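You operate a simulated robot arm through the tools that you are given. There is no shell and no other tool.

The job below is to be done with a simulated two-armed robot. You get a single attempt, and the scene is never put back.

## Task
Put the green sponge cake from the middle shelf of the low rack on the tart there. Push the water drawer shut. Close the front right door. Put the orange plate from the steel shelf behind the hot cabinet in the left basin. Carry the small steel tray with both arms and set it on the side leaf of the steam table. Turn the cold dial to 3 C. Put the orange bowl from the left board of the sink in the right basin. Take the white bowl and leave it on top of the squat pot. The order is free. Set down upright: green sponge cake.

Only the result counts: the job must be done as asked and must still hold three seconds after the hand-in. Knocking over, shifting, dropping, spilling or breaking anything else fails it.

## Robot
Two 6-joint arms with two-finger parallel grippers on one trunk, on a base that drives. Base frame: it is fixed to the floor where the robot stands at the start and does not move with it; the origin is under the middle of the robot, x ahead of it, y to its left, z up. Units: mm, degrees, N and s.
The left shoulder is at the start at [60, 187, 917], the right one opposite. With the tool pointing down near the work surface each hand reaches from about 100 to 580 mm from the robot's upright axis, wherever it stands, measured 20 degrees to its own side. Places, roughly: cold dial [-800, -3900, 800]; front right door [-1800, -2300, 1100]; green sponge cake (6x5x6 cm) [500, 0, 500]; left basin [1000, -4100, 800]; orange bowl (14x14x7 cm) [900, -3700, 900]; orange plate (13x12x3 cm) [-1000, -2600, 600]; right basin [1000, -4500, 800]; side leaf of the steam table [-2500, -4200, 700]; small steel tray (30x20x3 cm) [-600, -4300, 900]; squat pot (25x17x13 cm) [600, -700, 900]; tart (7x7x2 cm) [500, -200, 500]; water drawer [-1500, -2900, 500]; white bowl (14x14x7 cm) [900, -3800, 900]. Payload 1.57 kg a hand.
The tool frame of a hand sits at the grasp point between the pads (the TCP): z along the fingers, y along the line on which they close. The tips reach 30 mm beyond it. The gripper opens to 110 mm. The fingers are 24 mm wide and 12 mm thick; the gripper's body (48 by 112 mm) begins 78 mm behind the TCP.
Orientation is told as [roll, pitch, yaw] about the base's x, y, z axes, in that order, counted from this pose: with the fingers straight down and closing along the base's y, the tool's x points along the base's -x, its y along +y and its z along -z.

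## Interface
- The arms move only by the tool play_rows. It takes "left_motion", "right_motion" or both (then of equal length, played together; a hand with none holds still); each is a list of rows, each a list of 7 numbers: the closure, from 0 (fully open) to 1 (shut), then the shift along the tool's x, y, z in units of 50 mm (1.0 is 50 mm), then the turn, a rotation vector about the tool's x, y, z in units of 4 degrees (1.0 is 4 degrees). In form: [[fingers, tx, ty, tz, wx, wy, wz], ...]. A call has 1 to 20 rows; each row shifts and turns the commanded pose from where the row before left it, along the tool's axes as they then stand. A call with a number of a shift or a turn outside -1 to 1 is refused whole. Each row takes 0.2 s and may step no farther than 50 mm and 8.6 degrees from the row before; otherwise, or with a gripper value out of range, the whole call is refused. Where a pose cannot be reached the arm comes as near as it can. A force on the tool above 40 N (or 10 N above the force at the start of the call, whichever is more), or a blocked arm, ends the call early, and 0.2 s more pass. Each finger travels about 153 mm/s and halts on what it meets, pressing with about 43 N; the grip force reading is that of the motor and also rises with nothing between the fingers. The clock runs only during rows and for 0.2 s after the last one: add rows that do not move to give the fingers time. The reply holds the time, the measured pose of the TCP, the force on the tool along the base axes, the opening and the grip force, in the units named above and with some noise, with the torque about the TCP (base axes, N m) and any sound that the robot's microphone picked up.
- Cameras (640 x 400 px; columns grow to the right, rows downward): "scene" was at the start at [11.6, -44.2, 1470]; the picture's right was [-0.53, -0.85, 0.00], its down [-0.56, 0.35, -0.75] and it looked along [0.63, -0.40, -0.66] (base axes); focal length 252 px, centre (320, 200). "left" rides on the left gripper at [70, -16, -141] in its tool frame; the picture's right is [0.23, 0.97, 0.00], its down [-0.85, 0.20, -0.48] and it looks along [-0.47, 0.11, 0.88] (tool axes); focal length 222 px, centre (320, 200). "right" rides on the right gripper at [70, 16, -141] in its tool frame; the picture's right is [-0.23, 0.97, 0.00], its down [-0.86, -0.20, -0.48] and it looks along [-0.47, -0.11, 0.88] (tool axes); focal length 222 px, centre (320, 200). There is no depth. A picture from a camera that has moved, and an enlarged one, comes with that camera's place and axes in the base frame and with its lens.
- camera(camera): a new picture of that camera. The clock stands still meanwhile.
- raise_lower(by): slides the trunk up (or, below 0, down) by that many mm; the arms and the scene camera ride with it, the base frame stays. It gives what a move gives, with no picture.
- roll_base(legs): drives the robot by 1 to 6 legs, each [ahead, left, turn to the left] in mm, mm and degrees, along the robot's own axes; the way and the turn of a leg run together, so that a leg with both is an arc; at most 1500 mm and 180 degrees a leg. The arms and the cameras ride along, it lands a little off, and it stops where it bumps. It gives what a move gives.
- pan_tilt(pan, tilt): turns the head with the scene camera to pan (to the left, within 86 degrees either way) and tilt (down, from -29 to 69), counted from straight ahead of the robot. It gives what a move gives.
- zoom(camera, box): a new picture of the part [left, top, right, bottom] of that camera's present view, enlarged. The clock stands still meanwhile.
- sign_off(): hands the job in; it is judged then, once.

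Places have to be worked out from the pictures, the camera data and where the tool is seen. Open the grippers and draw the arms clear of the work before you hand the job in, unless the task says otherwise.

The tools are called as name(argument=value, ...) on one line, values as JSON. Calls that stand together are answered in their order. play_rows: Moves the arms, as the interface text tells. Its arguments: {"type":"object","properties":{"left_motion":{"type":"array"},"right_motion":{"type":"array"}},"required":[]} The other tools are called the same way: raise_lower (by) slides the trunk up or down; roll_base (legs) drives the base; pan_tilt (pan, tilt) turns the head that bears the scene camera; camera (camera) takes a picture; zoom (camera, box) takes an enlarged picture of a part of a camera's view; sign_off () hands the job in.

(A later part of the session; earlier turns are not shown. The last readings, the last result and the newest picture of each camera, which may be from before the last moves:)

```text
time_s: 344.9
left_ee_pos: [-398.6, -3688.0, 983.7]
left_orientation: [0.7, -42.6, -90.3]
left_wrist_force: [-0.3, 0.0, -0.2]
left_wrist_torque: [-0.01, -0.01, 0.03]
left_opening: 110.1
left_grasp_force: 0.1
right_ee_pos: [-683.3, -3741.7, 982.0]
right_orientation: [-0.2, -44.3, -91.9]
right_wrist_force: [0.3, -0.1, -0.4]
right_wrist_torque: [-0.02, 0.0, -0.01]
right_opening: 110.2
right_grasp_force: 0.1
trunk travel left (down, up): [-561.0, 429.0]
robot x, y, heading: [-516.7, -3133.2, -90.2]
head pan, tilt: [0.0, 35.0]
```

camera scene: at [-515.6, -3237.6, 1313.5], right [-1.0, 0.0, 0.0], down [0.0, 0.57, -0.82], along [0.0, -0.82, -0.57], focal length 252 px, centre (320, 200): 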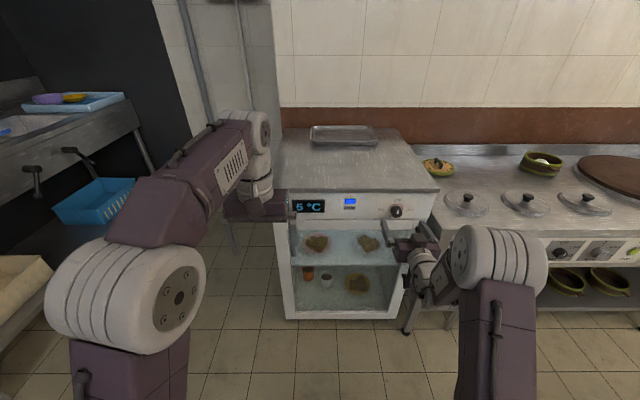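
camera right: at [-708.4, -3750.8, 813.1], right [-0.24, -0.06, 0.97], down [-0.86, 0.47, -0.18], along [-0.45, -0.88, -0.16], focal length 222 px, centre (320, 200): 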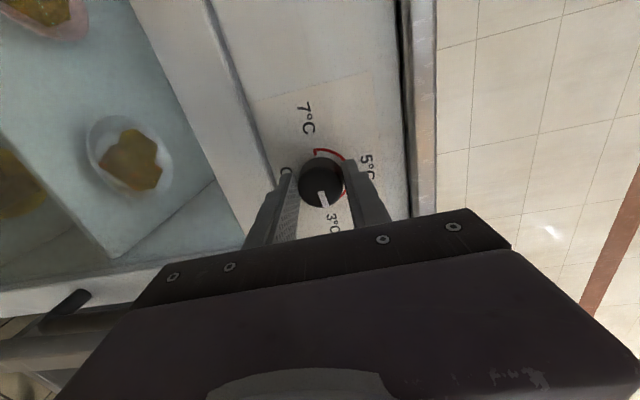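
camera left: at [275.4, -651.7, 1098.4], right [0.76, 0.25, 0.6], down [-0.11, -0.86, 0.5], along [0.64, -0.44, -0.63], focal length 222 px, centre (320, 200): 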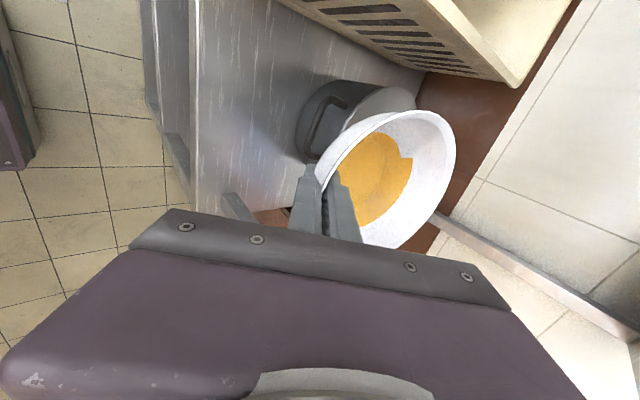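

Both hands are now tilted ~44° forward. I align them (608 mm ahead, ±147 mm lateral) and drive up to the fridge.

play_rows(left_motion=[[0, -0.39, 0.29, 0.36, 0, -0.2, 0], [0, -0.39, 0.29, 0.36, 0, -0.2, 0], [0, 0, 0, 0, 0, 0, 0]], right_motion=[[0, 0, 0.19, 0, 0, 0, 0], [0, 0, 0.19, 0, 0, 0, 0], [0, 0, 0, 0, 0, 0, 0]])

roll_base(legs=[[0, -104, 0.2], [340, 0, 0]])

camera(camera="scene")

camera(camera="left")

camera(camera="right")

```text
time_s: 345.7
left_ee_pos: [-371.9, -3739.7, 984.9]
left_orientation: [0.4, -45.6, -90.3]
left_wrist_force: [0.5, 1.0, 0.1]
left_wrist_torque: [0.03, 0.01, 0.0]
left_opening: 110.0
left_grasp_force: 0.0
right_ee_pos: [-665.4, -3742.7, 984.8]
right_orientation: [-0.2, -44.3, -91.9]
right_wrist_force: [-0.4, -0.3, -0.4]
right_wrist_torque: [-0.01, 0.01, 0.01]
right_opening: 110.2
right_grasp_force: 0.0
trunk travel left (down, up): [-561.0, 429.0]
robot x, y, heading: [-521.2, -3134.2, -90.1]
head pan, tilt: [0.0, 35.0]
```

```text
time_s: 348.6
left_ee_pos: [-475.5, -4072.1, 985.0]
left_orientation: [0.3, -45.5, -90.3]
left_wrist_force: [0.1, 0.1, 0.4]
left_wrist_torque: [-0.02, 0.02, -0.01]
left_opening: 109.9
left_grasp_force: 0.1
right_ee_pos: [-768.7, -4075.4, 984.6]
right_orientation: [-0.1, -44.4, -91.8]
right_wrist_force: [-0.2, -0.3, -0.3]
right_wrist_torque: [0.01, -0.06, 0.01]
right_opening: 110.1
right_grasp_force: 0.0
trunk travel left (down, up): [-561.0, 429.0]
robot x, y, heading: [-620.0, -3465.7, -90.1]
head pan, tilt: [0.0, 35.0]
```

```text
taken
camera scene: at [-621.3, -3493.2, 1496.5], right [-1.0, 0.0, 0.0], down [0.0, 0.57, -0.82], along [0.0, -0.82, -0.57], focal length 252 px, centre (320, 200)
```

scene: 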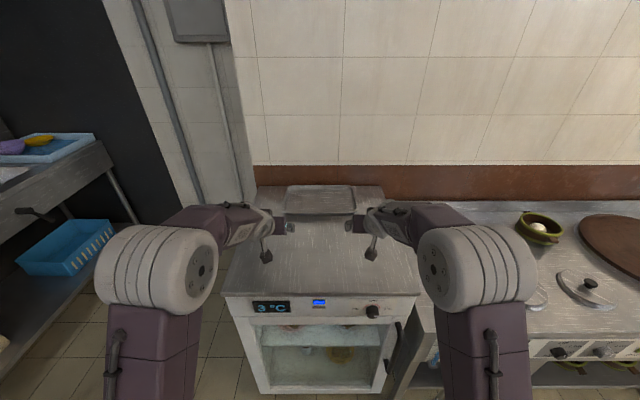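

```text
taken
camera left: at [-492.9, -3923.9, 1034.9], right [0.97, 0.16, -0.16], down [0.2, -0.26, 0.95], along [0.11, -0.95, -0.28], focal length 222 px, centre (320, 200)
```

left: 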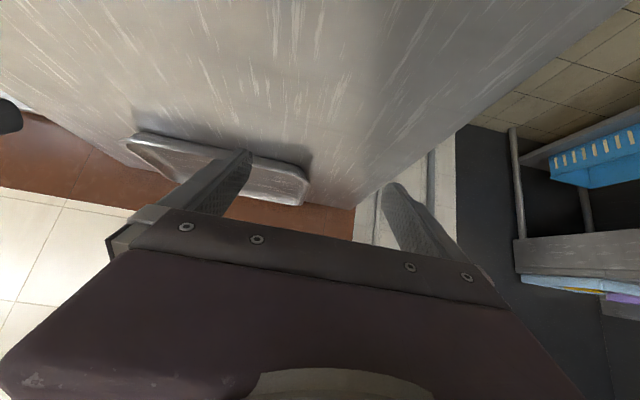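

```text
taken
camera right: at [-745.5, -3927.9, 1036.3], right [0.97, -0.2, 0.16], down [-0.21, -0.27, 0.94], along [-0.14, -0.94, -0.3], focal length 222 px, centre (320, 200)
```

right: 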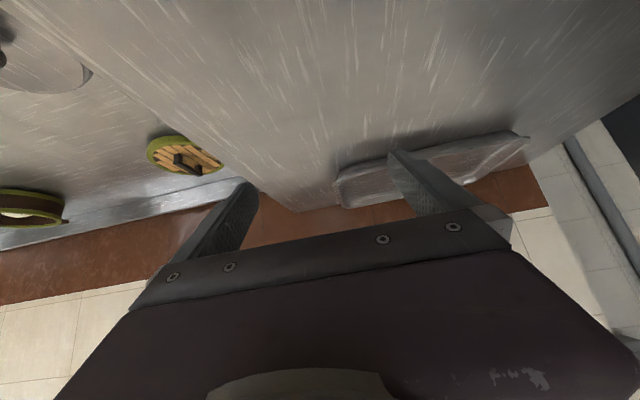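

The tray is nicely between both hands. I drive 165 mm closer and look again.

roll_base(legs=[[165, 0, 0]])

pan_tilt(pan=0, tilt=45)

zoom(camera="scene", box=[220, 60, 420, 185])

camera(camera="left")

camera(camera="right")

```text
time_s: 350.1
left_ee_pos: [-475.9, -4236.4, 985.2]
left_orientation: [0.3, -45.5, -90.2]
left_wrist_force: [0.0, -0.9, -0.4]
left_wrist_torque: [0.0, 0.01, 0.01]
left_opening: 110.2
left_grasp_force: 0.1
right_ee_pos: [-768.7, -4240.0, 983.8]
right_orientation: [-0.1, -44.2, -91.8]
right_wrist_force: [-1.3, 0.3, 0.8]
right_wrist_torque: [0.03, -0.01, 0.0]
right_opening: 109.8
right_grasp_force: 0.1
trunk travel left (down, up): [-561.0, 429.0]
robot x, y, heading: [-619.5, -3629.6, -90.2]
head pan, tilt: [0.0, 35.0]
```

```text
time_s: 350.8
left_ee_pos: [-476.7, -4235.7, 985.2]
left_orientation: [0.3, -45.5, -90.3]
left_wrist_force: [-0.5, -0.6, 0.2]
left_wrist_torque: [-0.03, -0.01, -0.01]
left_opening: 109.8
left_grasp_force: 0.0
right_ee_pos: [-769.4, -4239.5, 985.3]
right_orientation: [-0.3, -44.4, -91.8]
right_wrist_force: [0.5, 0.3, -0.2]
right_wrist_torque: [0.0, 0.0, -0.01]
right_opening: 110.0
right_grasp_force: 0.0
trunk travel left (down, up): [-561.0, 429.0]
robot x, y, heading: [-622.2, -3629.7, -89.9]
head pan, tilt: [0.0, 45.0]
```

```text
3.20 times, centred on (320, 122) of scene
camera zoom: at [-621.7, -3650.1, 1481.7], right [-1.0, 0.0, 0.0], down [0.0, 0.71, -0.71], along [0.0, -0.71, -0.71], focal length 806 px, centre (320, 448)
```

zoom: 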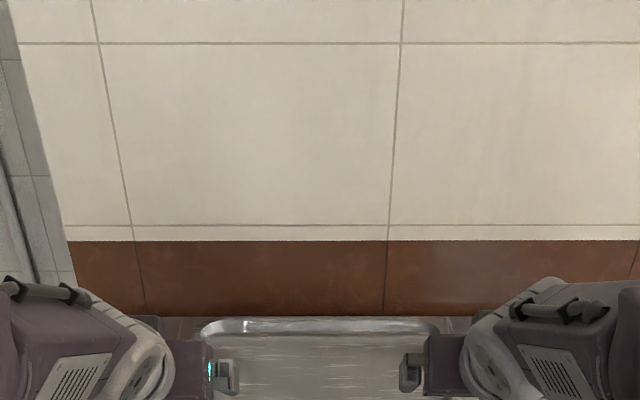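

```text
taken
camera left: at [-493.2, -4087.5, 1035.0], right [0.97, 0.16, -0.16], down [0.2, -0.26, 0.95], along [0.11, -0.95, -0.28], focal length 222 px, centre (320, 200)
```

left: 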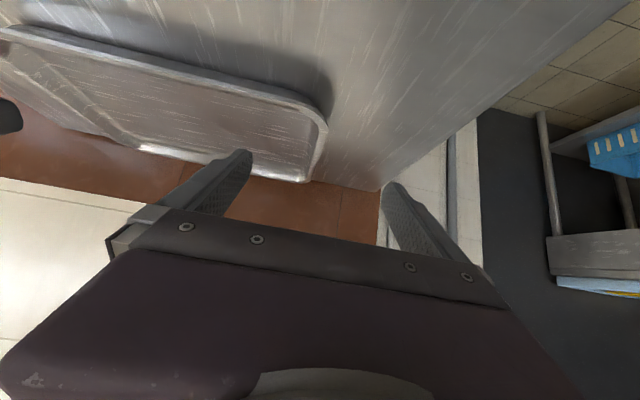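

```text
taken
camera right: at [-745.8, -4091.6, 1036.4], right [0.97, -0.2, 0.16], down [-0.21, -0.27, 0.94], along [-0.14, -0.94, -0.3], focal length 222 px, centre (320, 200)
```

right: 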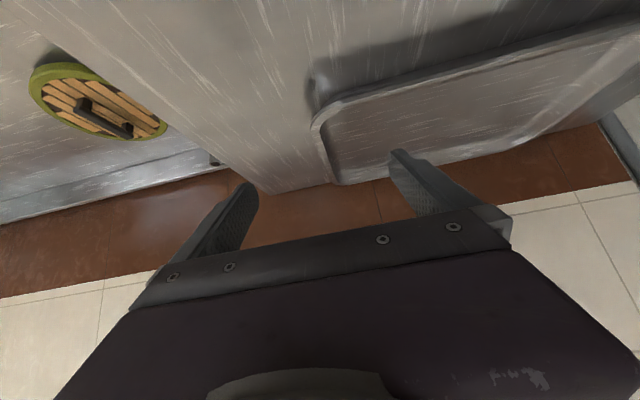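

Tray side rims at x≈-482 and x≈-768, y -4280…-4470. I set 60 mm openings, fine-adjust laterally and extend both arms 105 mm forward above the side walls.

play_rows(left_motion=[[0.45, -0.5, -0.06, 0.49, 0, 0, 0], [0.45, -0.5, -0.05, 0.49, 0, 0, 0], [0.45, -0.5, -0.05, 0.49, 0, 0, 0], [0.45, 0, 0, 0, 0, 0, 0]], right_motion=[[0.45, -0.5, 0.03, 0.49, 0, 0, 0], [0.45, -0.5, 0.03, 0.49, 0, 0, 0], [0.45, -0.5, 0.03, 0.49, 0, 0, 0], [0.45, 0, 0, 0, 0, 0, 0]])

camera(camera="left")

camera(camera="right")

```text
time_s: 351.8
left_ee_pos: [-485.6, -4340.3, 988.5]
left_orientation: [0.3, -45.6, -90.3]
left_wrist_force: [-1.0, 0.3, -0.1]
left_wrist_torque: [0.02, -0.01, 0.02]
left_opening: 60.5
left_grasp_force: 0.1
right_ee_pos: [-767.8, -4343.1, 984.6]
right_orientation: [-0.2, -44.3, -91.7]
right_wrist_force: [-0.3, 0.2, 0.7]
right_wrist_torque: [0.02, 0.03, 0.01]
right_opening: 60.6
right_grasp_force: 0.1
trunk travel left (down, up): [-561.0, 429.0]
robot x, y, heading: [-623.4, -3625.8, -90.1]
head pan, tilt: [0.0, 45.0]
```

```text
taken
camera left: at [-501.9, -4192.5, 1037.7], right [0.97, 0.16, -0.16], down [0.2, -0.26, 0.95], along [0.11, -0.95, -0.28], focal length 222 px, centre (320, 200)
```

left: 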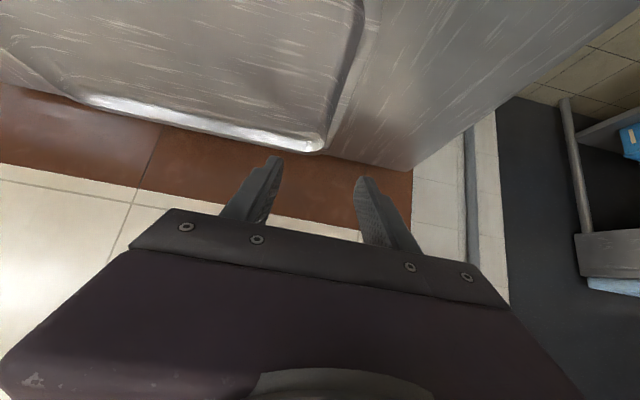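

```text
taken
camera right: at [-744.3, -4195.5, 1035.8], right [0.97, -0.2, 0.16], down [-0.21, -0.27, 0.94], along [-0.14, -0.94, -0.3], focal length 222 px, centre (320, 200)
```

right: 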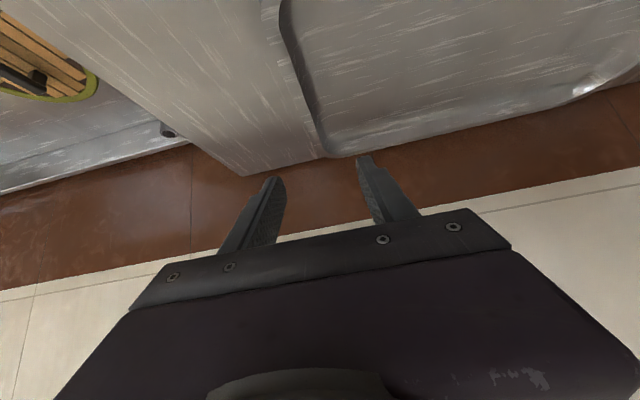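

Reach is fine so far; I try 33 mm more to grip at the tray's centre line.

play_rows(left_motion=[[0.45, -0.47, 0, 0.46, 0, 0, 0], [0.45, 0, 0, 0, 0, 0, 0]], right_motion=[[0.45, -0.43, 0.04, 0.43, 0, 0, 0], [0.45, 0, 0, 0, 0, 0, 0]])

raise_lower(by=-50)

camera(camera="left")

camera(camera="right")

pan_tilt(pan=0, tilt=35)

zoom(camera="scene", box=[220, 120, 420, 245])

```text
time_s: 352.4
left_ee_pos: [-485.2, -4371.0, 990.9]
left_orientation: [0.3, -45.6, -90.3]
left_wrist_force: [0.5, 1.2, -0.4]
left_wrist_torque: [-0.04, 0.0, -0.03]
left_opening: 60.7
left_grasp_force: 0.0
right_ee_pos: [-765.3, -4372.8, 985.7]
right_orientation: [-0.2, -44.5, -91.7]
right_wrist_force: [0.9, 0.7, -0.1]
right_wrist_torque: [0.02, -0.01, -0.01]
right_opening: 60.5
right_grasp_force: 0.0
trunk travel left (down, up): [-561.0, 429.0]
robot x, y, heading: [-622.7, -3628.3, -90.3]
head pan, tilt: [0.0, 45.0]
```

```text
time_s: 353.3
left_ee_pos: [-486.2, -4374.0, 938.7]
left_orientation: [0.3, -45.6, -90.2]
left_wrist_force: [0.1, 0.3, 0.4]
left_wrist_torque: [-0.05, 0.01, 0.01]
left_opening: 60.6
left_grasp_force: 0.0
right_ee_pos: [-767.1, -4375.4, 935.1]
right_orientation: [-0.2, -44.2, -91.8]
right_wrist_force: [0.5, -0.8, 0.2]
right_wrist_torque: [0.02, 0.01, 0.0]
right_opening: 60.6
right_grasp_force: 0.1
trunk travel left (down, up): [-511.0, 479.0]
robot x, y, heading: [-623.8, -3629.1, -90.1]
head pan, tilt: [0.0, 45.0]
```

```text
taken
camera left: at [-501.4, -4225.7, 988.6], right [0.97, 0.16, -0.16], down [0.2, -0.26, 0.95], along [0.11, -0.95, -0.28], focal length 222 px, centre (320, 200)
```

left: 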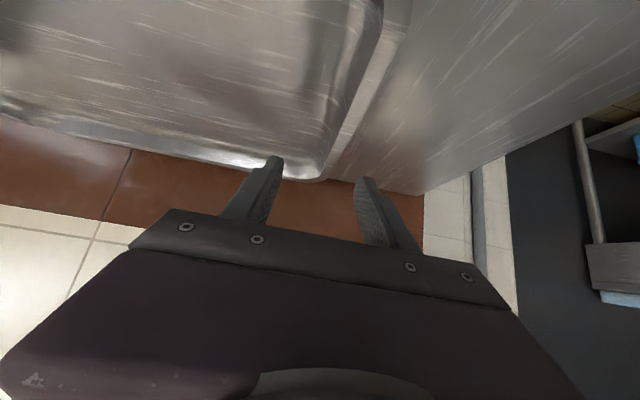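

```text
taken
camera right: at [-743.0, -4226.6, 985.5], right [0.97, -0.2, 0.16], down [-0.21, -0.27, 0.94], along [-0.14, -0.94, -0.3], focal length 222 px, centre (320, 200)
```

right: 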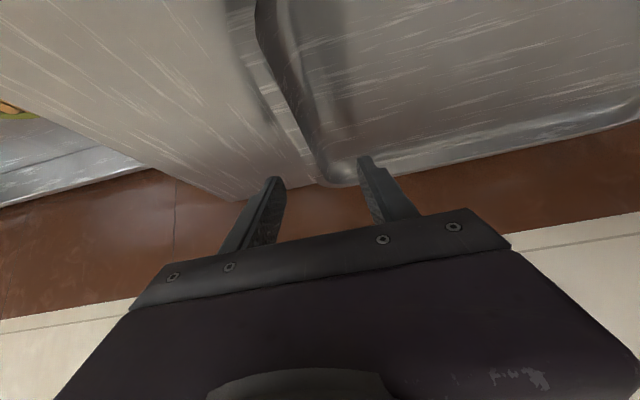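

```text
time_s: 354.0
left_ee_pos: [-485.9, -4374.4, 938.5]
left_orientation: [0.3, -45.5, -90.3]
left_wrist_force: [-0.2, 0.0, -0.6]
left_wrist_torque: [-0.01, -0.02, -0.01]
left_opening: 60.4
left_grasp_force: 0.1
right_ee_pos: [-765.8, -4374.5, 934.8]
right_orientation: [-0.2, -44.3, -91.7]
right_wrist_force: [0.2, -0.2, -0.4]
right_wrist_torque: [0.03, 0.0, 0.02]
right_opening: 60.6
right_grasp_force: 0.1
trunk travel left (down, up): [-511.0, 479.0]
robot x, y, heading: [-622.7, -3627.1, -89.9]
head pan, tilt: [0.0, 35.0]
```

```text
3.20 times, centred on (320, 182) of scene
camera zoom: at [-621.7, -3656.9, 1446.4], right [-1.0, 0.0, 0.0], down [0.0, 0.57, -0.82], along [0.0, -0.82, -0.57], focal length 806 px, centre (320, 256)
```

zoom: 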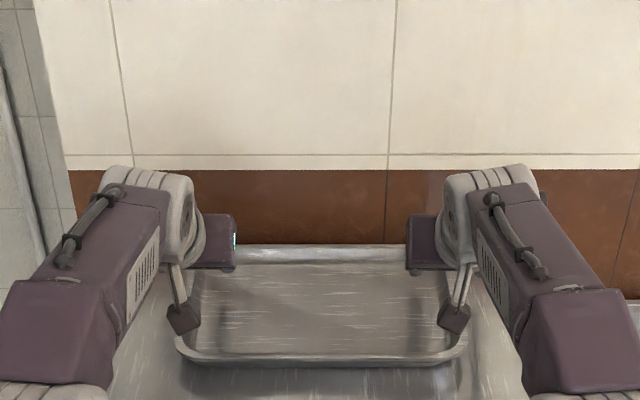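

Both rims run centrally between the fingers. I level the two hands and lower 22 mm, checking forces.

play_rows(left_motion=[[0.45, 0.05, 0, 0.05, 0, 0, 0], [0.45, 0, 0, 0, 0, 0, 0]])

raise_lower(by=-20)

camera(camera="left")

camera(camera="right")

```text
time_s: 354.6
left_ee_pos: [-483.5, -4374.3, 934.4]
left_orientation: [0.3, -45.5, -90.3]
left_wrist_force: [-0.5, 0.5, 0.3]
left_wrist_torque: [-0.04, -0.02, 0.0]
left_opening: 60.4
left_grasp_force: 0.0
right_ee_pos: [-766.0, -4374.8, 933.8]
right_orientation: [-0.3, -44.2, -91.8]
right_wrist_force: [-0.1, -0.4, 0.5]
right_wrist_torque: [0.05, 0.01, -0.01]
right_opening: 60.5
right_grasp_force: 0.1
trunk travel left (down, up): [-511.0, 479.0]
robot x, y, heading: [-624.1, -3628.2, -89.8]
head pan, tilt: [0.0, 35.0]
```

```text
time_s: 355.3
left_ee_pos: [-483.9, -4372.1, 918.7]
left_orientation: [0.2, -45.8, -90.2]
left_wrist_force: [0.5, -1.1, 5.4]
left_wrist_torque: [-0.08, 0.17, 0.05]
left_opening: 60.4
left_grasp_force: 0.0
right_ee_pos: [-765.8, -4374.0, 918.3]
right_orientation: [-0.2, -44.9, -91.9]
right_wrist_force: [0.1, -3.4, 14.9]
right_wrist_torque: [-0.31, -0.44, -0.18]
right_opening: 60.1
right_grasp_force: 0.2
trunk travel left (down, up): [-491.0, 499.0]
robot x, y, heading: [-621.7, -3631.2, -90.0]
head pan, tilt: [0.0, 35.0]
```

```text
taken
camera left: at [-500.6, -4224.3, 967.4], right [0.97, 0.16, -0.16], down [0.2, -0.25, 0.95], along [0.11, -0.95, -0.28], focal length 222 px, centre (320, 200)
```

left: 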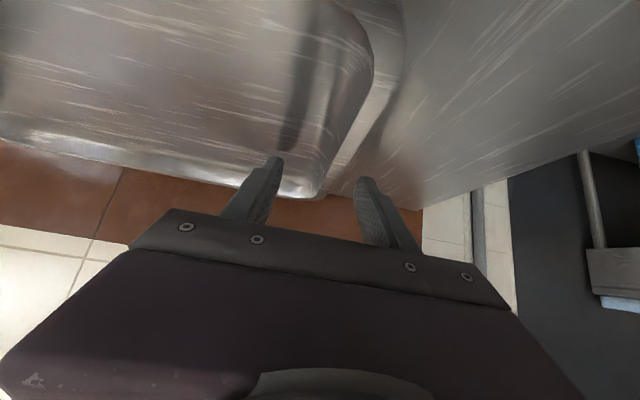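

```text
taken
camera right: at [-742.9, -4225.6, 968.9], right [0.97, -0.19, 0.16], down [-0.21, -0.26, 0.94], along [-0.14, -0.95, -0.29], focal length 222 px, centre (320, 200)
```

right: 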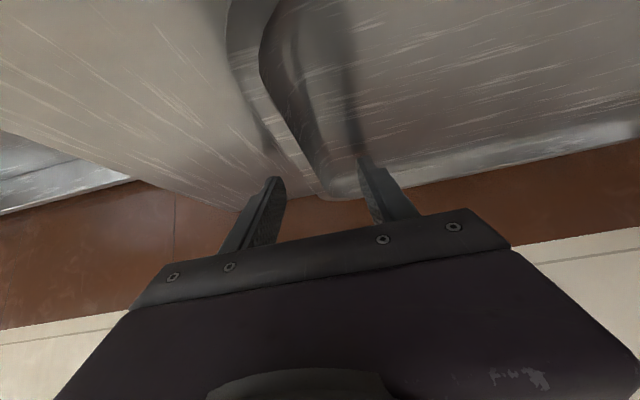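

Fingertips touch the tray floor (z≈889). I raise 3 mm and close both grippers together.

raise_lower(by=4)

play_rows(left_motion=[[0.55, 0, 0, 0, 0, 0, 0], [0.65, 0, 0, 0, 0, 0, 0], [0.75, 0, 0, 0, 0, 0, 0], [0.85, 0, 0, 0, 0, 0, 0], [0.92, 0, 0, 0, 0, 0, 0], [1, 0, 0, 0, 0, 0, 0], [1, 0, 0, 0, 0, 0, 0]], right_motion=[[0.55, 0, 0, 0, 0, 0, 0], [0.65, 0, 0, 0, 0, 0, 0], [0.75, 0, 0, 0, 0, 0, 0], [0.85, 0, 0, 0, 0, 0, 0], [0.92, 0, 0, 0, 0, 0, 0], [1, 0, 0, 0, 0, 0, 0], [1, 0, 0, 0, 0, 0, 0]])

camera(camera="left")

camera(camera="right")

```text
time_s: 355.8
left_ee_pos: [-483.7, -4372.5, 919.1]
left_orientation: [0.4, -45.5, -90.3]
left_wrist_force: [-0.3, -0.7, 0.0]
left_wrist_torque: [0.04, 0.01, 0.0]
left_opening: 60.5
left_grasp_force: 0.1
right_ee_pos: [-765.3, -4372.3, 917.6]
right_orientation: [-0.2, -44.4, -91.8]
right_wrist_force: [-0.9, -3.6, 11.8]
right_wrist_torque: [-0.26, -0.39, -0.18]
right_opening: 60.3
right_grasp_force: 0.0
trunk travel left (down, up): [-495.0, 495.0]
robot x, y, heading: [-621.8, -3625.4, -90.0]
head pan, tilt: [0.0, 35.0]
```

```text
time_s: 357.4
left_ee_pos: [-484.4, -4373.3, 920.8]
left_orientation: [0.3, -45.7, -90.3]
left_wrist_force: [2.2, -3.2, -0.1]
left_wrist_torque: [0.05, 0.56, 0.56]
left_opening: 16.2
left_grasp_force: 31.3
right_ee_pos: [-766.5, -4372.9, 918.6]
right_orientation: [-0.2, -44.4, -91.7]
right_wrist_force: [-3.4, 5.5, 9.7]
right_wrist_torque: [-0.06, -0.66, 0.56]
right_opening: 17.6
right_grasp_force: 32.1
trunk travel left (down, up): [-495.0, 495.0]
robot x, y, heading: [-619.0, -3630.3, -90.3]
head pan, tilt: [0.0, 35.0]
```

```text
taken
camera left: at [-500.7, -4224.5, 970.2], right [0.97, 0.16, -0.16], down [0.2, -0.26, 0.95], along [0.11, -0.95, -0.28], focal length 222 px, centre (320, 200)
```

left: 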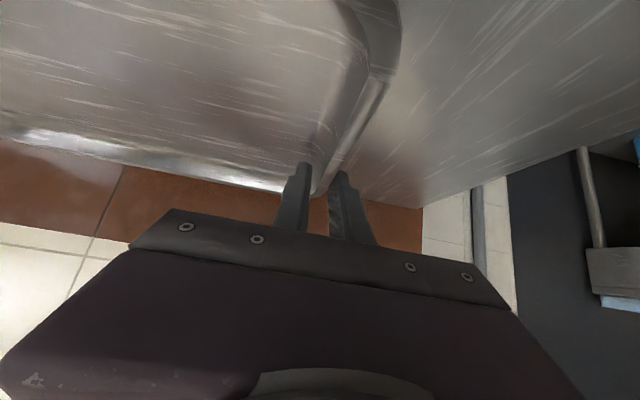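

```text
taken
camera right: at [-743.5, -4225.2, 970.3], right [0.97, -0.2, 0.16], down [-0.21, -0.27, 0.94], along [-0.14, -0.94, -0.3], focal length 222 px, centre (320, 200)
```

right: 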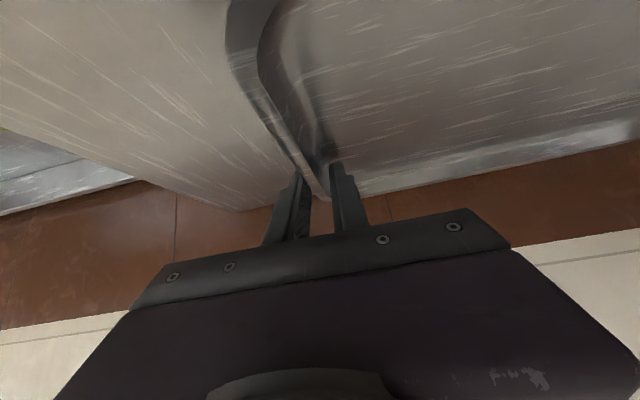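

Both sides are pinched (16–17 mm, ~31 N). I lift 60 mm with the trunk and check.

raise_lower(by=60)

zoom(camera="scene", box=[220, 120, 420, 245])

camera(camera="left")

```text
time_s: 358.4
left_ee_pos: [-484.3, -4375.0, 978.8]
left_orientation: [0.4, -45.5, -90.2]
left_wrist_force: [5.2, -4.7, -2.5]
left_wrist_torque: [-0.47, 0.5, 0.72]
left_opening: 16.0
left_grasp_force: 31.0
right_ee_pos: [-767.0, -4374.7, 977.1]
right_orientation: [-0.2, -44.2, -91.8]
right_wrist_force: [-5.1, 5.0, -1.8]
right_wrist_torque: [0.36, -0.57, 0.62]
right_opening: 17.6
right_grasp_force: 32.1
trunk travel left (down, up): [-555.0, 435.0]
robot x, y, heading: [-621.5, -3627.1, -89.9]
head pan, tilt: [0.0, 35.0]
```

```text
3.20 times, centred on (320, 182) of scene
camera zoom: at [-621.6, -3657.6, 1490.4], right [-1.0, 0.0, 0.0], down [0.0, 0.57, -0.82], along [0.0, -0.82, -0.57], focal length 806 px, centre (320, 256)
```

zoom: 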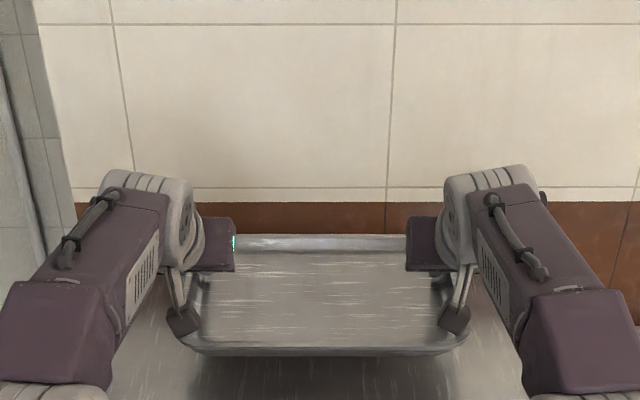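

```text
taken
camera left: at [-500.4, -4226.6, 1028.8], right [0.97, 0.16, -0.16], down [0.2, -0.26, 0.95], along [0.11, -0.95, -0.28], focal length 222 px, centre (320, 200)
```

left: 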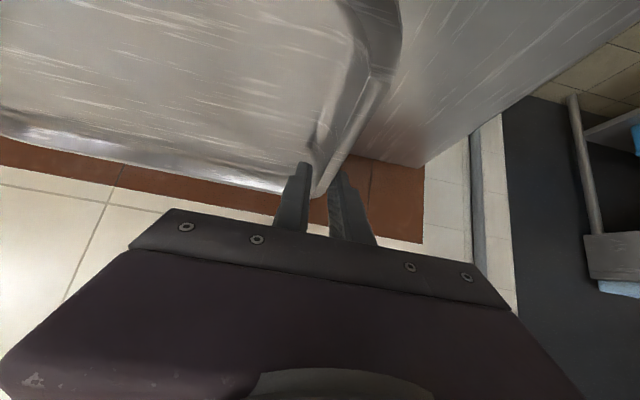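

Tray lifted level in both hands. I raise 100 mm more, back to y≈-3400, and strafe right (toward -x) along the steam table.

raise_lower(by=100)

roll_base(legs=[[-225, 0, 0], [0, -600, 0]])

camera(camera="scene")

pan_tilt(pan=-55, tilt=30)

camera(camera="scene")

```text
time_s: 359.8
left_ee_pos: [-482.9, -4375.4, 1079.6]
left_orientation: [0.3, -45.4, -90.3]
left_wrist_force: [8.3, -3.8, -2.1]
left_wrist_torque: [-0.23, 0.4, 0.72]
left_opening: 15.8
left_grasp_force: 31.5
right_ee_pos: [-766.3, -4375.1, 1076.0]
right_orientation: [-0.2, -44.3, -91.8]
right_wrist_force: [-9.3, 4.2, -1.4]
right_wrist_torque: [0.1, -0.44, 0.6]
right_opening: 17.7
right_grasp_force: 32.7
trunk travel left (down, up): [-655.0, 335.0]
robot x, y, heading: [-622.4, -3628.3, -90.1]
head pan, tilt: [0.0, 35.0]
```

```text
time_s: 364.4
left_ee_pos: [-1089.6, -4146.0, 1078.7]
left_orientation: [0.3, -45.4, -91.0]
left_wrist_force: [16.3, -5.6, -2.6]
left_wrist_torque: [-0.08, 0.19, 0.8]
left_opening: 15.7
left_grasp_force: 31.5
right_ee_pos: [-1373.0, -4142.2, 1077.3]
right_orientation: [-0.2, -44.2, -92.6]
right_wrist_force: [-15.6, 6.2, -1.3]
right_wrist_torque: [-0.05, -0.32, 0.5]
right_opening: 17.2
right_grasp_force: 32.3
trunk travel left (down, up): [-655.0, 335.0]
robot x, y, heading: [-1219.9, -3397.7, -90.6]
head pan, tilt: [0.0, 35.0]
```

```text
taken
camera scene: at [-1219.8, -3426.8, 1590.5], right [-1.0, 0.01, 0.0], down [0.01, 0.57, -0.82], along [-0.01, -0.82, -0.57], focal length 252 px, centre (320, 200)
```

scene: 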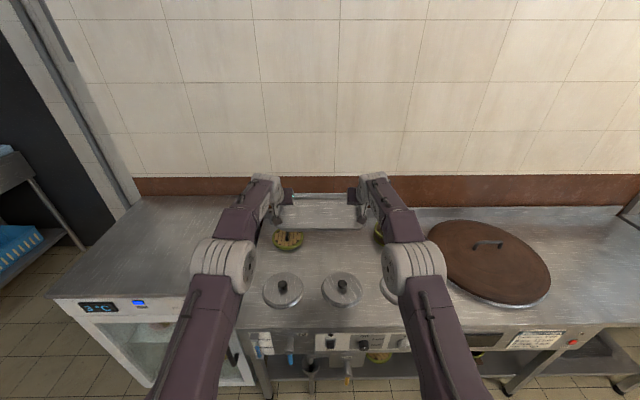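

```text
time_s: 365.7
left_ee_pos: [-1090.0, -4145.8, 1079.2]
left_orientation: [0.3, -45.5, -90.9]
left_wrist_force: [2.1, -1.0, -2.2]
left_wrist_torque: [-0.34, 0.55, -0.23]
left_opening: 15.1
left_grasp_force: 32.1
right_ee_pos: [-1373.7, -4141.8, 1077.5]
right_orientation: [-0.2, -44.3, -92.6]
right_wrist_force: [-2.1, 2.0, -1.2]
right_wrist_torque: [0.23, -0.58, 0.61]
right_opening: 17.3
right_grasp_force: 32.1
trunk travel left (down, up): [-655.0, 335.0]
robot x, y, heading: [-1219.0, -3399.3, -90.7]
head pan, tilt: [-55.0, 30.0]
```

```text
taken
camera scene: at [-1293.6, -3389.7, 1598.3], right [-0.56, 0.83, 0.0], down [0.41, 0.28, -0.87], along [-0.72, -0.49, -0.5], focal length 252 px, centre (320, 200)
```

scene: 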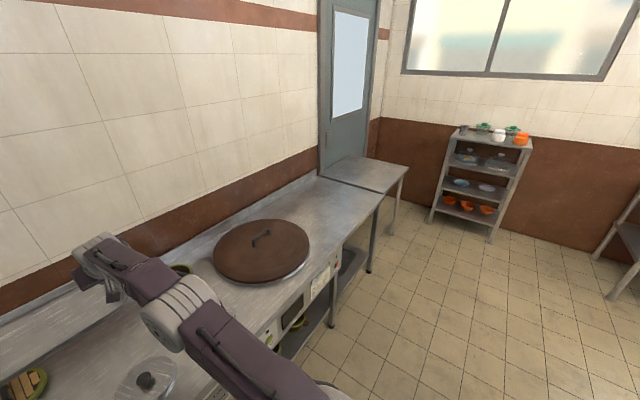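

The plain steel part beyond the brown lid is at the stated leaf position (z≈700). I strafe another 900 mm and look.

roll_base(legs=[[0, -900, 0.7]])

pan_tilt(pan=-30, tilt=40)

camera(camera="scene")

```text
time_s: 370.4
left_ee_pos: [-1982.7, -4137.3, 1078.1]
left_orientation: [0.3, -45.5, -90.4]
left_wrist_force: [6.0, -3.7, -2.0]
left_wrist_torque: [0.1, 0.38, 0.46]
left_opening: 15.4
left_grasp_force: 31.4
right_ee_pos: [-2264.8, -4135.9, 1076.8]
right_orientation: [-0.2, -44.2, -91.9]
right_wrist_force: [-5.9, 3.7, -2.3]
right_wrist_torque: [-0.18, -0.51, 0.52]
right_opening: 17.3
right_grasp_force: 32.4
trunk travel left (down, up): [-655.0, 335.0]
robot x, y, heading: [-2120.0, -3391.9, -90.0]
head pan, tilt: [-55.0, 30.0]
```

```text
time_s: 371.3
left_ee_pos: [-1982.2, -4135.4, 1079.0]
left_orientation: [0.3, -45.4, -90.4]
left_wrist_force: [1.3, -0.3, -1.8]
left_wrist_torque: [-0.01, 0.54, -0.48]
left_opening: 15.5
left_grasp_force: 31.5
right_ee_pos: [-2264.6, -4136.5, 1076.6]
right_orientation: [-0.2, -44.2, -91.9]
right_wrist_force: [-2.4, 0.7, -0.7]
right_wrist_torque: [-0.09, -0.63, 0.55]
right_opening: 17.3
right_grasp_force: 32.0
trunk travel left (down, up): [-655.0, 335.0]
robot x, y, heading: [-2118.3, -3389.8, -90.2]
head pan, tilt: [-30.0, 40.0]
```

```text
taken
camera scene: at [-2161.5, -3404.3, 1582.9], right [-0.86, 0.5, 0.0], down [0.32, 0.56, -0.77], along [-0.39, -0.66, -0.64], focal length 252 px, centre (320, 200)
```

scene: 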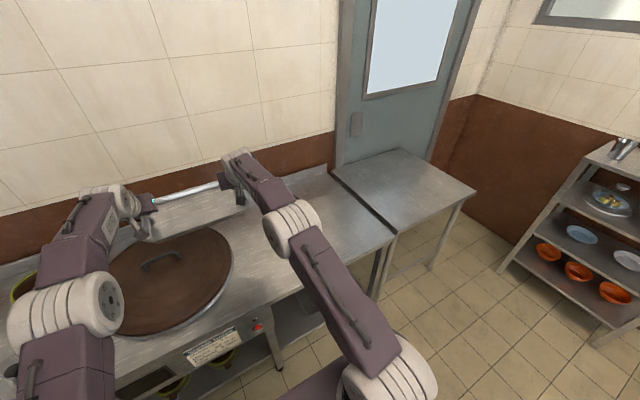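

I zoom on the table right of the lid to find seams.

zoom(camera="scene", box=[200, 130, 480, 305])

```text
2.29 times, centred on (340, 218) of scene
camera zoom: at [-2161.5, -3404.3, 1582.9], right [-0.86, 0.5, 0.0], down [0.32, 0.56, -0.77], along [-0.39, -0.66, -0.64], focal length 576 px, centre (274, 160)
```

zoom: 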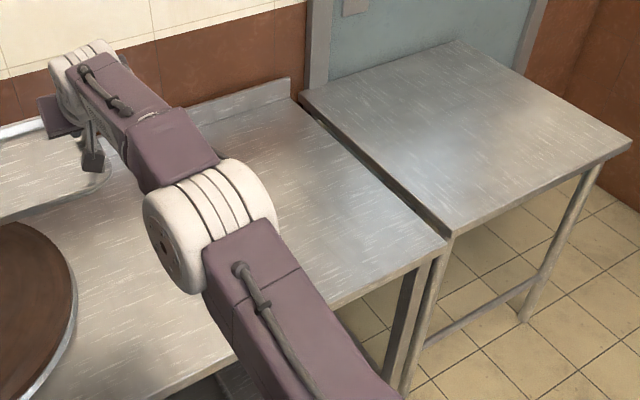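

The plain part runs from the lid (x≈-2170) to the seam (x≈-2836): its centre matches the stated leaf place. I strafe 390 mm more, 40 mm ahead, and start lowering.

roll_base(legs=[[0, -395, 0], [40, 0, 0]])

raise_lower(by=-240)

pan_tilt(pan=0, tilt=35)

camera(camera="scene")

camera(camera="left")

camera(camera="right")

```text
time_s: 374.2
left_ee_pos: [-2371.0, -4172.1, 1081.9]
left_orientation: [0.3, -45.8, -90.4]
left_wrist_force: [3.7, 0.4, -1.6]
left_wrist_torque: [-0.02, 0.48, -0.46]
left_opening: 15.5
left_grasp_force: 31.4
right_ee_pos: [-2653.5, -4170.8, 1080.5]
right_orientation: [-0.4, -44.4, -91.9]
right_wrist_force: [-3.0, 0.5, -1.1]
right_wrist_torque: [-0.03, -0.55, 0.53]
right_opening: 16.9
right_grasp_force: 31.9
trunk travel left (down, up): [-655.0, 335.0]
robot x, y, heading: [-2510.7, -3429.4, -90.1]
head pan, tilt: [-30.0, 40.0]
```

```text
time_s: 376.7
left_ee_pos: [-2371.5, -4173.9, 839.5]
left_orientation: [0.2, -45.5, -90.4]
left_wrist_force: [1.6, -0.5, -1.9]
left_wrist_torque: [-0.07, 0.51, -0.45]
left_opening: 15.0
left_grasp_force: 31.3
right_ee_pos: [-2654.7, -4173.4, 837.3]
right_orientation: [-0.3, -44.3, -91.9]
right_wrist_force: [-2.0, 0.4, -2.6]
right_wrist_torque: [-0.04, -0.55, 0.52]
right_opening: 17.0
right_grasp_force: 32.1
trunk travel left (down, up): [-415.0, 575.0]
robot x, y, heading: [-2509.0, -3425.1, -90.0]
head pan, tilt: [-30.0, 40.0]
```

```text
time_s: 377.7
left_ee_pos: [-2372.3, -4174.8, 839.6]
left_orientation: [0.5, -45.4, -90.3]
left_wrist_force: [2.4, -0.6, -1.5]
left_wrist_torque: [-0.03, 0.5, -0.44]
left_opening: 15.2
left_grasp_force: 31.0
right_ee_pos: [-2654.3, -4174.1, 836.4]
right_orientation: [-0.2, -44.2, -92.0]
right_wrist_force: [-1.9, 0.8, -0.8]
right_wrist_torque: [-0.06, -0.58, 0.54]
right_opening: 17.1
right_grasp_force: 31.8
trunk travel left (down, up): [-415.0, 575.0]
robot x, y, heading: [-2508.2, -3428.8, -90.2]
head pan, tilt: [0.0, 35.0]
```

```text
taken
camera scene: at [-2508.1, -3456.8, 1350.4], right [-1.0, 0.01, 0.0], down [0.0, 0.57, -0.82], along [0.0, -0.82, -0.57], focal length 252 px, centre (320, 200)
```

scene: 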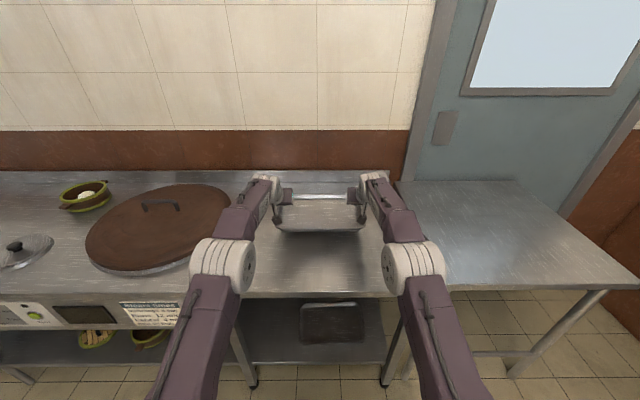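

```text
taken
camera left: at [-2388.1, -4026.0, 888.9], right [0.97, 0.16, -0.16], down [0.19, -0.26, 0.95], along [0.11, -0.95, -0.28], focal length 222 px, centre (320, 200)
```

left: 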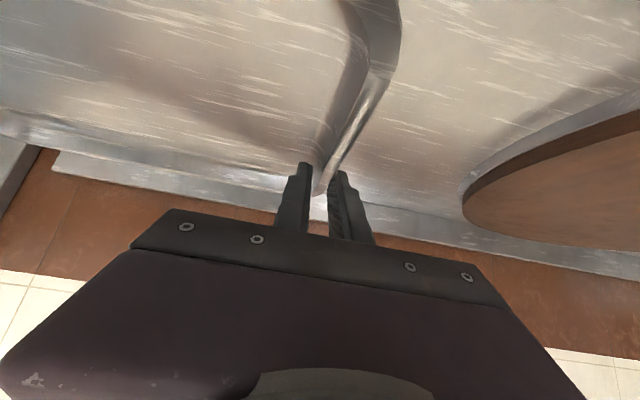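

```text
taken
camera right: at [-2631.4, -4026.2, 889.0], right [0.97, -0.2, 0.16], down [-0.21, -0.27, 0.94], along [-0.14, -0.94, -0.3], focal length 222 px, centre (320, 200)
```

right: 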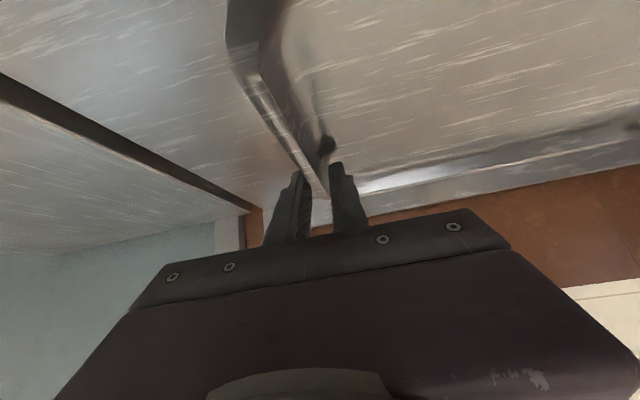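

The tray is over the leaf section (between the control panel's end and the seam), clear of the lid. I lower the rest in steps.

raise_lower(by=-40)

raise_lower(by=-10)

zoom(camera="scene", box=[220, 140, 420, 265])

```text
time_s: 378.5
left_ee_pos: [-2372.3, -4175.8, 799.2]
left_orientation: [0.3, -45.5, -90.4]
left_wrist_force: [3.0, -0.9, -1.4]
left_wrist_torque: [-0.03, 0.49, -0.41]
left_opening: 15.1
left_grasp_force: 31.1
right_ee_pos: [-2655.5, -4173.9, 797.7]
right_orientation: [-0.2, -44.2, -92.0]
right_wrist_force: [-1.7, 0.0, -2.4]
right_wrist_torque: [-0.04, -0.57, 0.57]
right_opening: 16.9
right_grasp_force: 32.6
trunk travel left (down, up): [-375.0, 615.0]
robot x, y, heading: [-2508.8, -3428.0, -90.3]
head pan, tilt: [0.0, 35.0]
```

```text
time_s: 379.1
left_ee_pos: [-2372.0, -4173.8, 789.7]
left_orientation: [0.4, -45.5, -90.4]
left_wrist_force: [3.2, -0.6, -1.7]
left_wrist_torque: [-0.04, 0.47, -0.44]
left_opening: 15.3
left_grasp_force: 31.0
right_ee_pos: [-2656.1, -4174.1, 787.4]
right_orientation: [-0.2, -44.3, -92.0]
right_wrist_force: [-3.0, 0.4, -1.2]
right_wrist_torque: [-0.05, -0.56, 0.54]
right_opening: 16.8
right_grasp_force: 32.2
trunk travel left (down, up): [-365.0, 625.0]
robot x, y, heading: [-2508.3, -3430.8, -90.2]
head pan, tilt: [0.0, 35.0]
```

```text
3.20 times, centred on (320, 202) of scene
camera zoom: at [-2508.0, -3456.4, 1300.4], right [-1.0, 0.0, 0.0], down [0.0, 0.57, -0.82], along [0.0, -0.82, -0.57], focal length 806 px, centre (320, 192)
```

zoom: 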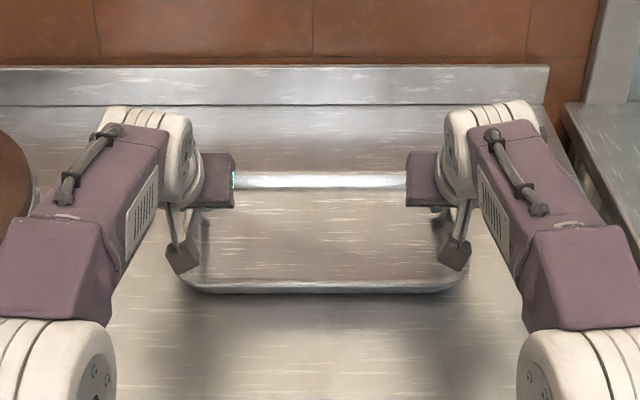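

raise_lower(by=-6)

raise_lower(by=-5)

```text
time_s: 379.6
left_ee_pos: [-2371.6, -4174.7, 784.0]
left_orientation: [0.3, -45.5, -90.3]
left_wrist_force: [3.3, 0.0, -2.2]
left_wrist_torque: [-0.01, 0.43, -0.44]
left_opening: 15.1
left_grasp_force: 31.2
right_ee_pos: [-2655.2, -4173.7, 781.9]
right_orientation: [-0.3, -44.1, -92.1]
right_wrist_force: [-3.7, 0.8, -1.2]
right_wrist_torque: [-0.02, -0.5, 0.47]
right_opening: 17.1
right_grasp_force: 32.1
trunk travel left (down, up): [-359.0, 631.0]
robot x, y, heading: [-2505.1, -3429.5, -90.3]
head pan, tilt: [0.0, 35.0]
```

```text
time_s: 380.2
left_ee_pos: [-2371.0, -4173.7, 783.5]
left_orientation: [0.3, -46.0, -90.4]
left_wrist_force: [3.3, -4.5, 10.7]
left_wrist_torque: [-0.2, 0.38, -0.45]
left_opening: 15.0
left_grasp_force: 31.1
right_ee_pos: [-2655.7, -4172.7, 780.2]
right_orientation: [-0.2, -44.7, -92.0]
right_wrist_force: [-4.2, -4.6, 9.8]
right_wrist_torque: [-0.14, -0.46, 0.58]
right_opening: 16.6
right_grasp_force: 31.8
trunk travel left (down, up): [-354.0, 636.0]
robot x, y, heading: [-2506.1, -3430.7, -90.2]
head pan, tilt: [0.0, 35.0]
```

The tray is resting (≈11 N on each hand). I open both grippers together, then raise.

play_rows(left_motion=[[0.8, 0, 0, 0, 0, 0, 0], [0.7, 0, 0, 0, 0, 0, 0], [0.6, 0, 0, 0, 0, 0, 0], [0.5, 0, 0, 0, 0, 0, 0], [0.45, 0, 0, 0, 0, 0, 0], [0.45, 0, 0, 0, 0, 0, 0]], right_motion=[[0.8, 0, 0, 0, 0, 0, 0], [0.7, 0, 0, 0, 0, 0, 0], [0.6, 0, 0, 0, 0, 0, 0], [0.5, 0, 0, 0, 0, 0, 0], [0.45, 0, 0, 0, 0, 0, 0], [0.45, 0, 0, 0, 0, 0, 0]])

raise_lower(by=100)

roll_base(legs=[[-120, 0, 0]])

camera(camera="scene")

```text
time_s: 381.6
left_ee_pos: [-2372.7, -4172.9, 780.9]
left_orientation: [0.4, -45.6, -90.3]
left_wrist_force: [0.1, -0.1, 0.3]
left_wrist_torque: [-0.04, -0.02, 0.0]
left_opening: 60.6
left_grasp_force: 0.0
right_ee_pos: [-2656.1, -4171.9, 778.7]
right_orientation: [-0.1, -44.5, -92.0]
right_wrist_force: [-5.3, -0.2, 12.0]
right_wrist_torque: [-0.18, -0.23, -0.12]
right_opening: 56.7
right_grasp_force: 0.1
trunk travel left (down, up): [-354.0, 636.0]
robot x, y, heading: [-2505.9, -3432.2, -90.3]
head pan, tilt: [0.0, 35.0]
```

```text
time_s: 382.9
left_ee_pos: [-2371.2, -4173.6, 879.4]
left_orientation: [0.3, -45.5, -90.4]
left_wrist_force: [-0.3, -0.7, 0.2]
left_wrist_torque: [-0.01, 0.0, 0.02]
left_opening: 60.6
left_grasp_force: 0.1
right_ee_pos: [-2654.2, -4173.9, 876.3]
right_orientation: [-0.3, -44.3, -91.9]
right_wrist_force: [-0.3, -0.9, -0.1]
right_wrist_torque: [0.0, -0.01, -0.04]
right_opening: 60.3
right_grasp_force: 0.0
trunk travel left (down, up): [-454.0, 536.0]
robot x, y, heading: [-2508.2, -3430.1, -90.2]
head pan, tilt: [0.0, 35.0]
```

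```text
time_s: 384.1
left_ee_pos: [-2371.6, -4055.8, 879.4]
left_orientation: [0.3, -45.6, -90.4]
left_wrist_force: [0.4, 0.4, 0.3]
left_wrist_torque: [-0.01, -0.02, -0.01]
left_opening: 60.5
left_grasp_force: 0.1
right_ee_pos: [-2654.1, -4055.2, 876.8]
right_orientation: [-0.2, -44.4, -91.9]
right_wrist_force: [0.6, -0.4, 1.0]
right_wrist_torque: [-0.02, 0.01, 0.04]
right_opening: 60.8
right_grasp_force: 0.0
trunk travel left (down, up): [-454.0, 536.0]
robot x, y, heading: [-2505.9, -3312.7, -89.9]
head pan, tilt: [0.0, 35.0]
```

```text
taken
camera scene: at [-2507.5, -3337.1, 1389.5], right [-1.0, 0.0, 0.0], down [0.0, 0.57, -0.82], along [0.0, -0.82, -0.57], focal length 252 px, centre (320, 200)
```

scene: 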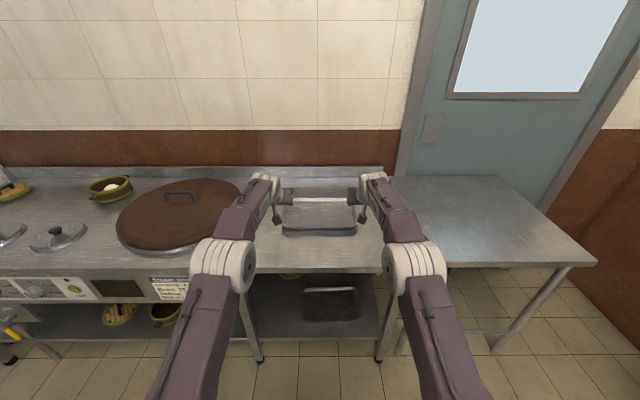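

The tray is down on the leaf. I zoom to verify it and the seams.

roll_base(legs=[[-130, 0, 0]])

zoom(camera="scene", box=[200, 150, 440, 300])

```text
time_s: 385.4
left_ee_pos: [-2371.5, -3927.1, 879.0]
left_orientation: [0.3, -45.7, -90.3]
left_wrist_force: [0.7, 0.0, -0.1]
left_wrist_torque: [-0.01, -0.01, -0.02]
left_opening: 60.4
left_grasp_force: 0.1
right_ee_pos: [-2654.4, -3925.1, 877.0]
right_orientation: [-0.2, -44.3, -91.9]
right_wrist_force: [0.0, -0.1, -0.4]
right_wrist_torque: [0.02, 0.02, 0.0]
right_opening: 60.5
right_grasp_force: 0.0
trunk travel left (down, up): [-454.0, 536.0]
robot x, y, heading: [-2507.1, -3180.8, -90.2]
head pan, tilt: [0.0, 35.0]
```

```text
2.67 times, centred on (320, 225) of scene
camera zoom: at [-2506.9, -3207.5, 1389.5], right [-1.0, 0.01, 0.0], down [0.0, 0.57, -0.82], along [0.0, -0.82, -0.57], focal length 671 px, centre (320, 133)
```

zoom: 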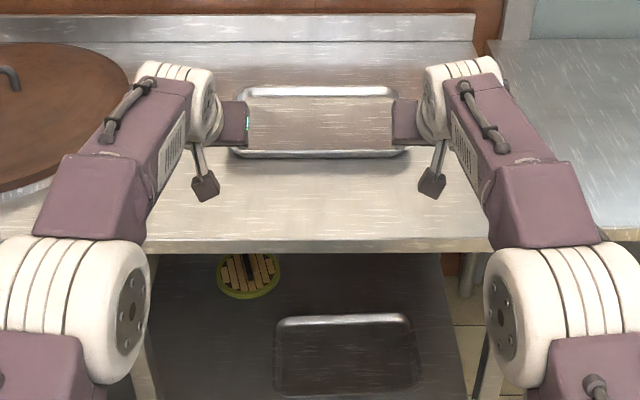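

Tray is set on the leaf. Now I turn to face +x to see the hot cabinet's front door and the drawer.

raise_lower(by=100)

roll_base(legs=[[0, 0, 90]])

pan_tilt(pan=30, tilt=20)

camera(camera="scene")

```text
time_s: 386.8
left_ee_pos: [-2369.8, -3927.5, 978.2]
left_orientation: [0.4, -45.5, -90.4]
left_wrist_force: [0.2, -0.7, 0.3]
left_wrist_torque: [-0.01, 0.02, -0.05]
left_opening: 60.6
left_grasp_force: 0.1
right_ee_pos: [-2653.7, -3925.7, 976.8]
right_orientation: [-0.2, -44.2, -92.0]
right_wrist_force: [0.4, -0.6, 0.6]
right_wrist_torque: [-0.01, -0.01, 0.03]
right_opening: 60.5
right_grasp_force: 0.1
trunk travel left (down, up): [-554.0, 436.0]
robot x, y, heading: [-2504.9, -3180.7, -90.3]
head pan, tilt: [0.0, 35.0]
```

```text
time_s: 391.0
left_ee_pos: [-1760.0, -3049.7, 979.1]
left_orientation: [0.3, -45.6, -0.8]
left_wrist_force: [0.4, -0.2, 0.2]
left_wrist_torque: [0.01, -0.01, 0.01]
left_opening: 60.3
left_grasp_force: 0.0
right_ee_pos: [-1762.5, -3333.0, 977.3]
right_orientation: [-0.1, -44.3, -2.4]
right_wrist_force: [0.0, -0.3, 0.1]
right_wrist_torque: [0.0, -0.02, 0.0]
right_opening: 60.8
right_grasp_force: 0.1
trunk travel left (down, up): [-554.0, 436.0]
robot x, y, heading: [-2504.9, -3179.6, -0.9]
head pan, tilt: [0.0, 35.0]
```

```text
time_s: 391.9
left_ee_pos: [-1760.0, -3049.8, 979.8]
left_orientation: [0.3, -45.6, -0.8]
left_wrist_force: [-0.3, 0.7, 0.0]
left_wrist_torque: [0.01, 0.02, 0.03]
left_opening: 60.4
left_grasp_force: 0.0
right_ee_pos: [-1763.9, -3331.9, 977.6]
right_orientation: [-0.1, -44.3, -2.4]
right_wrist_force: [-0.1, -0.4, -0.6]
right_wrist_torque: [-0.01, 0.01, 0.02]
right_opening: 60.7
right_grasp_force: 0.1
trunk travel left (down, up): [-554.0, 436.0]
robot x, y, heading: [-2503.4, -3176.3, -0.7]
head pan, tilt: [30.0, 20.0]
```

```text
taken
camera scene: at [-2485.2, -3134.4, 1513.3], right [0.49, -0.87, 0.0], down [-0.3, -0.17, -0.94], along [0.82, 0.46, -0.34], focal length 252 px, centre (320, 200)
```

scene: 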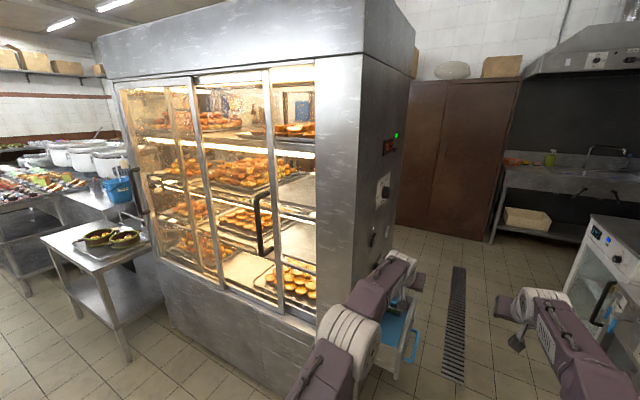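

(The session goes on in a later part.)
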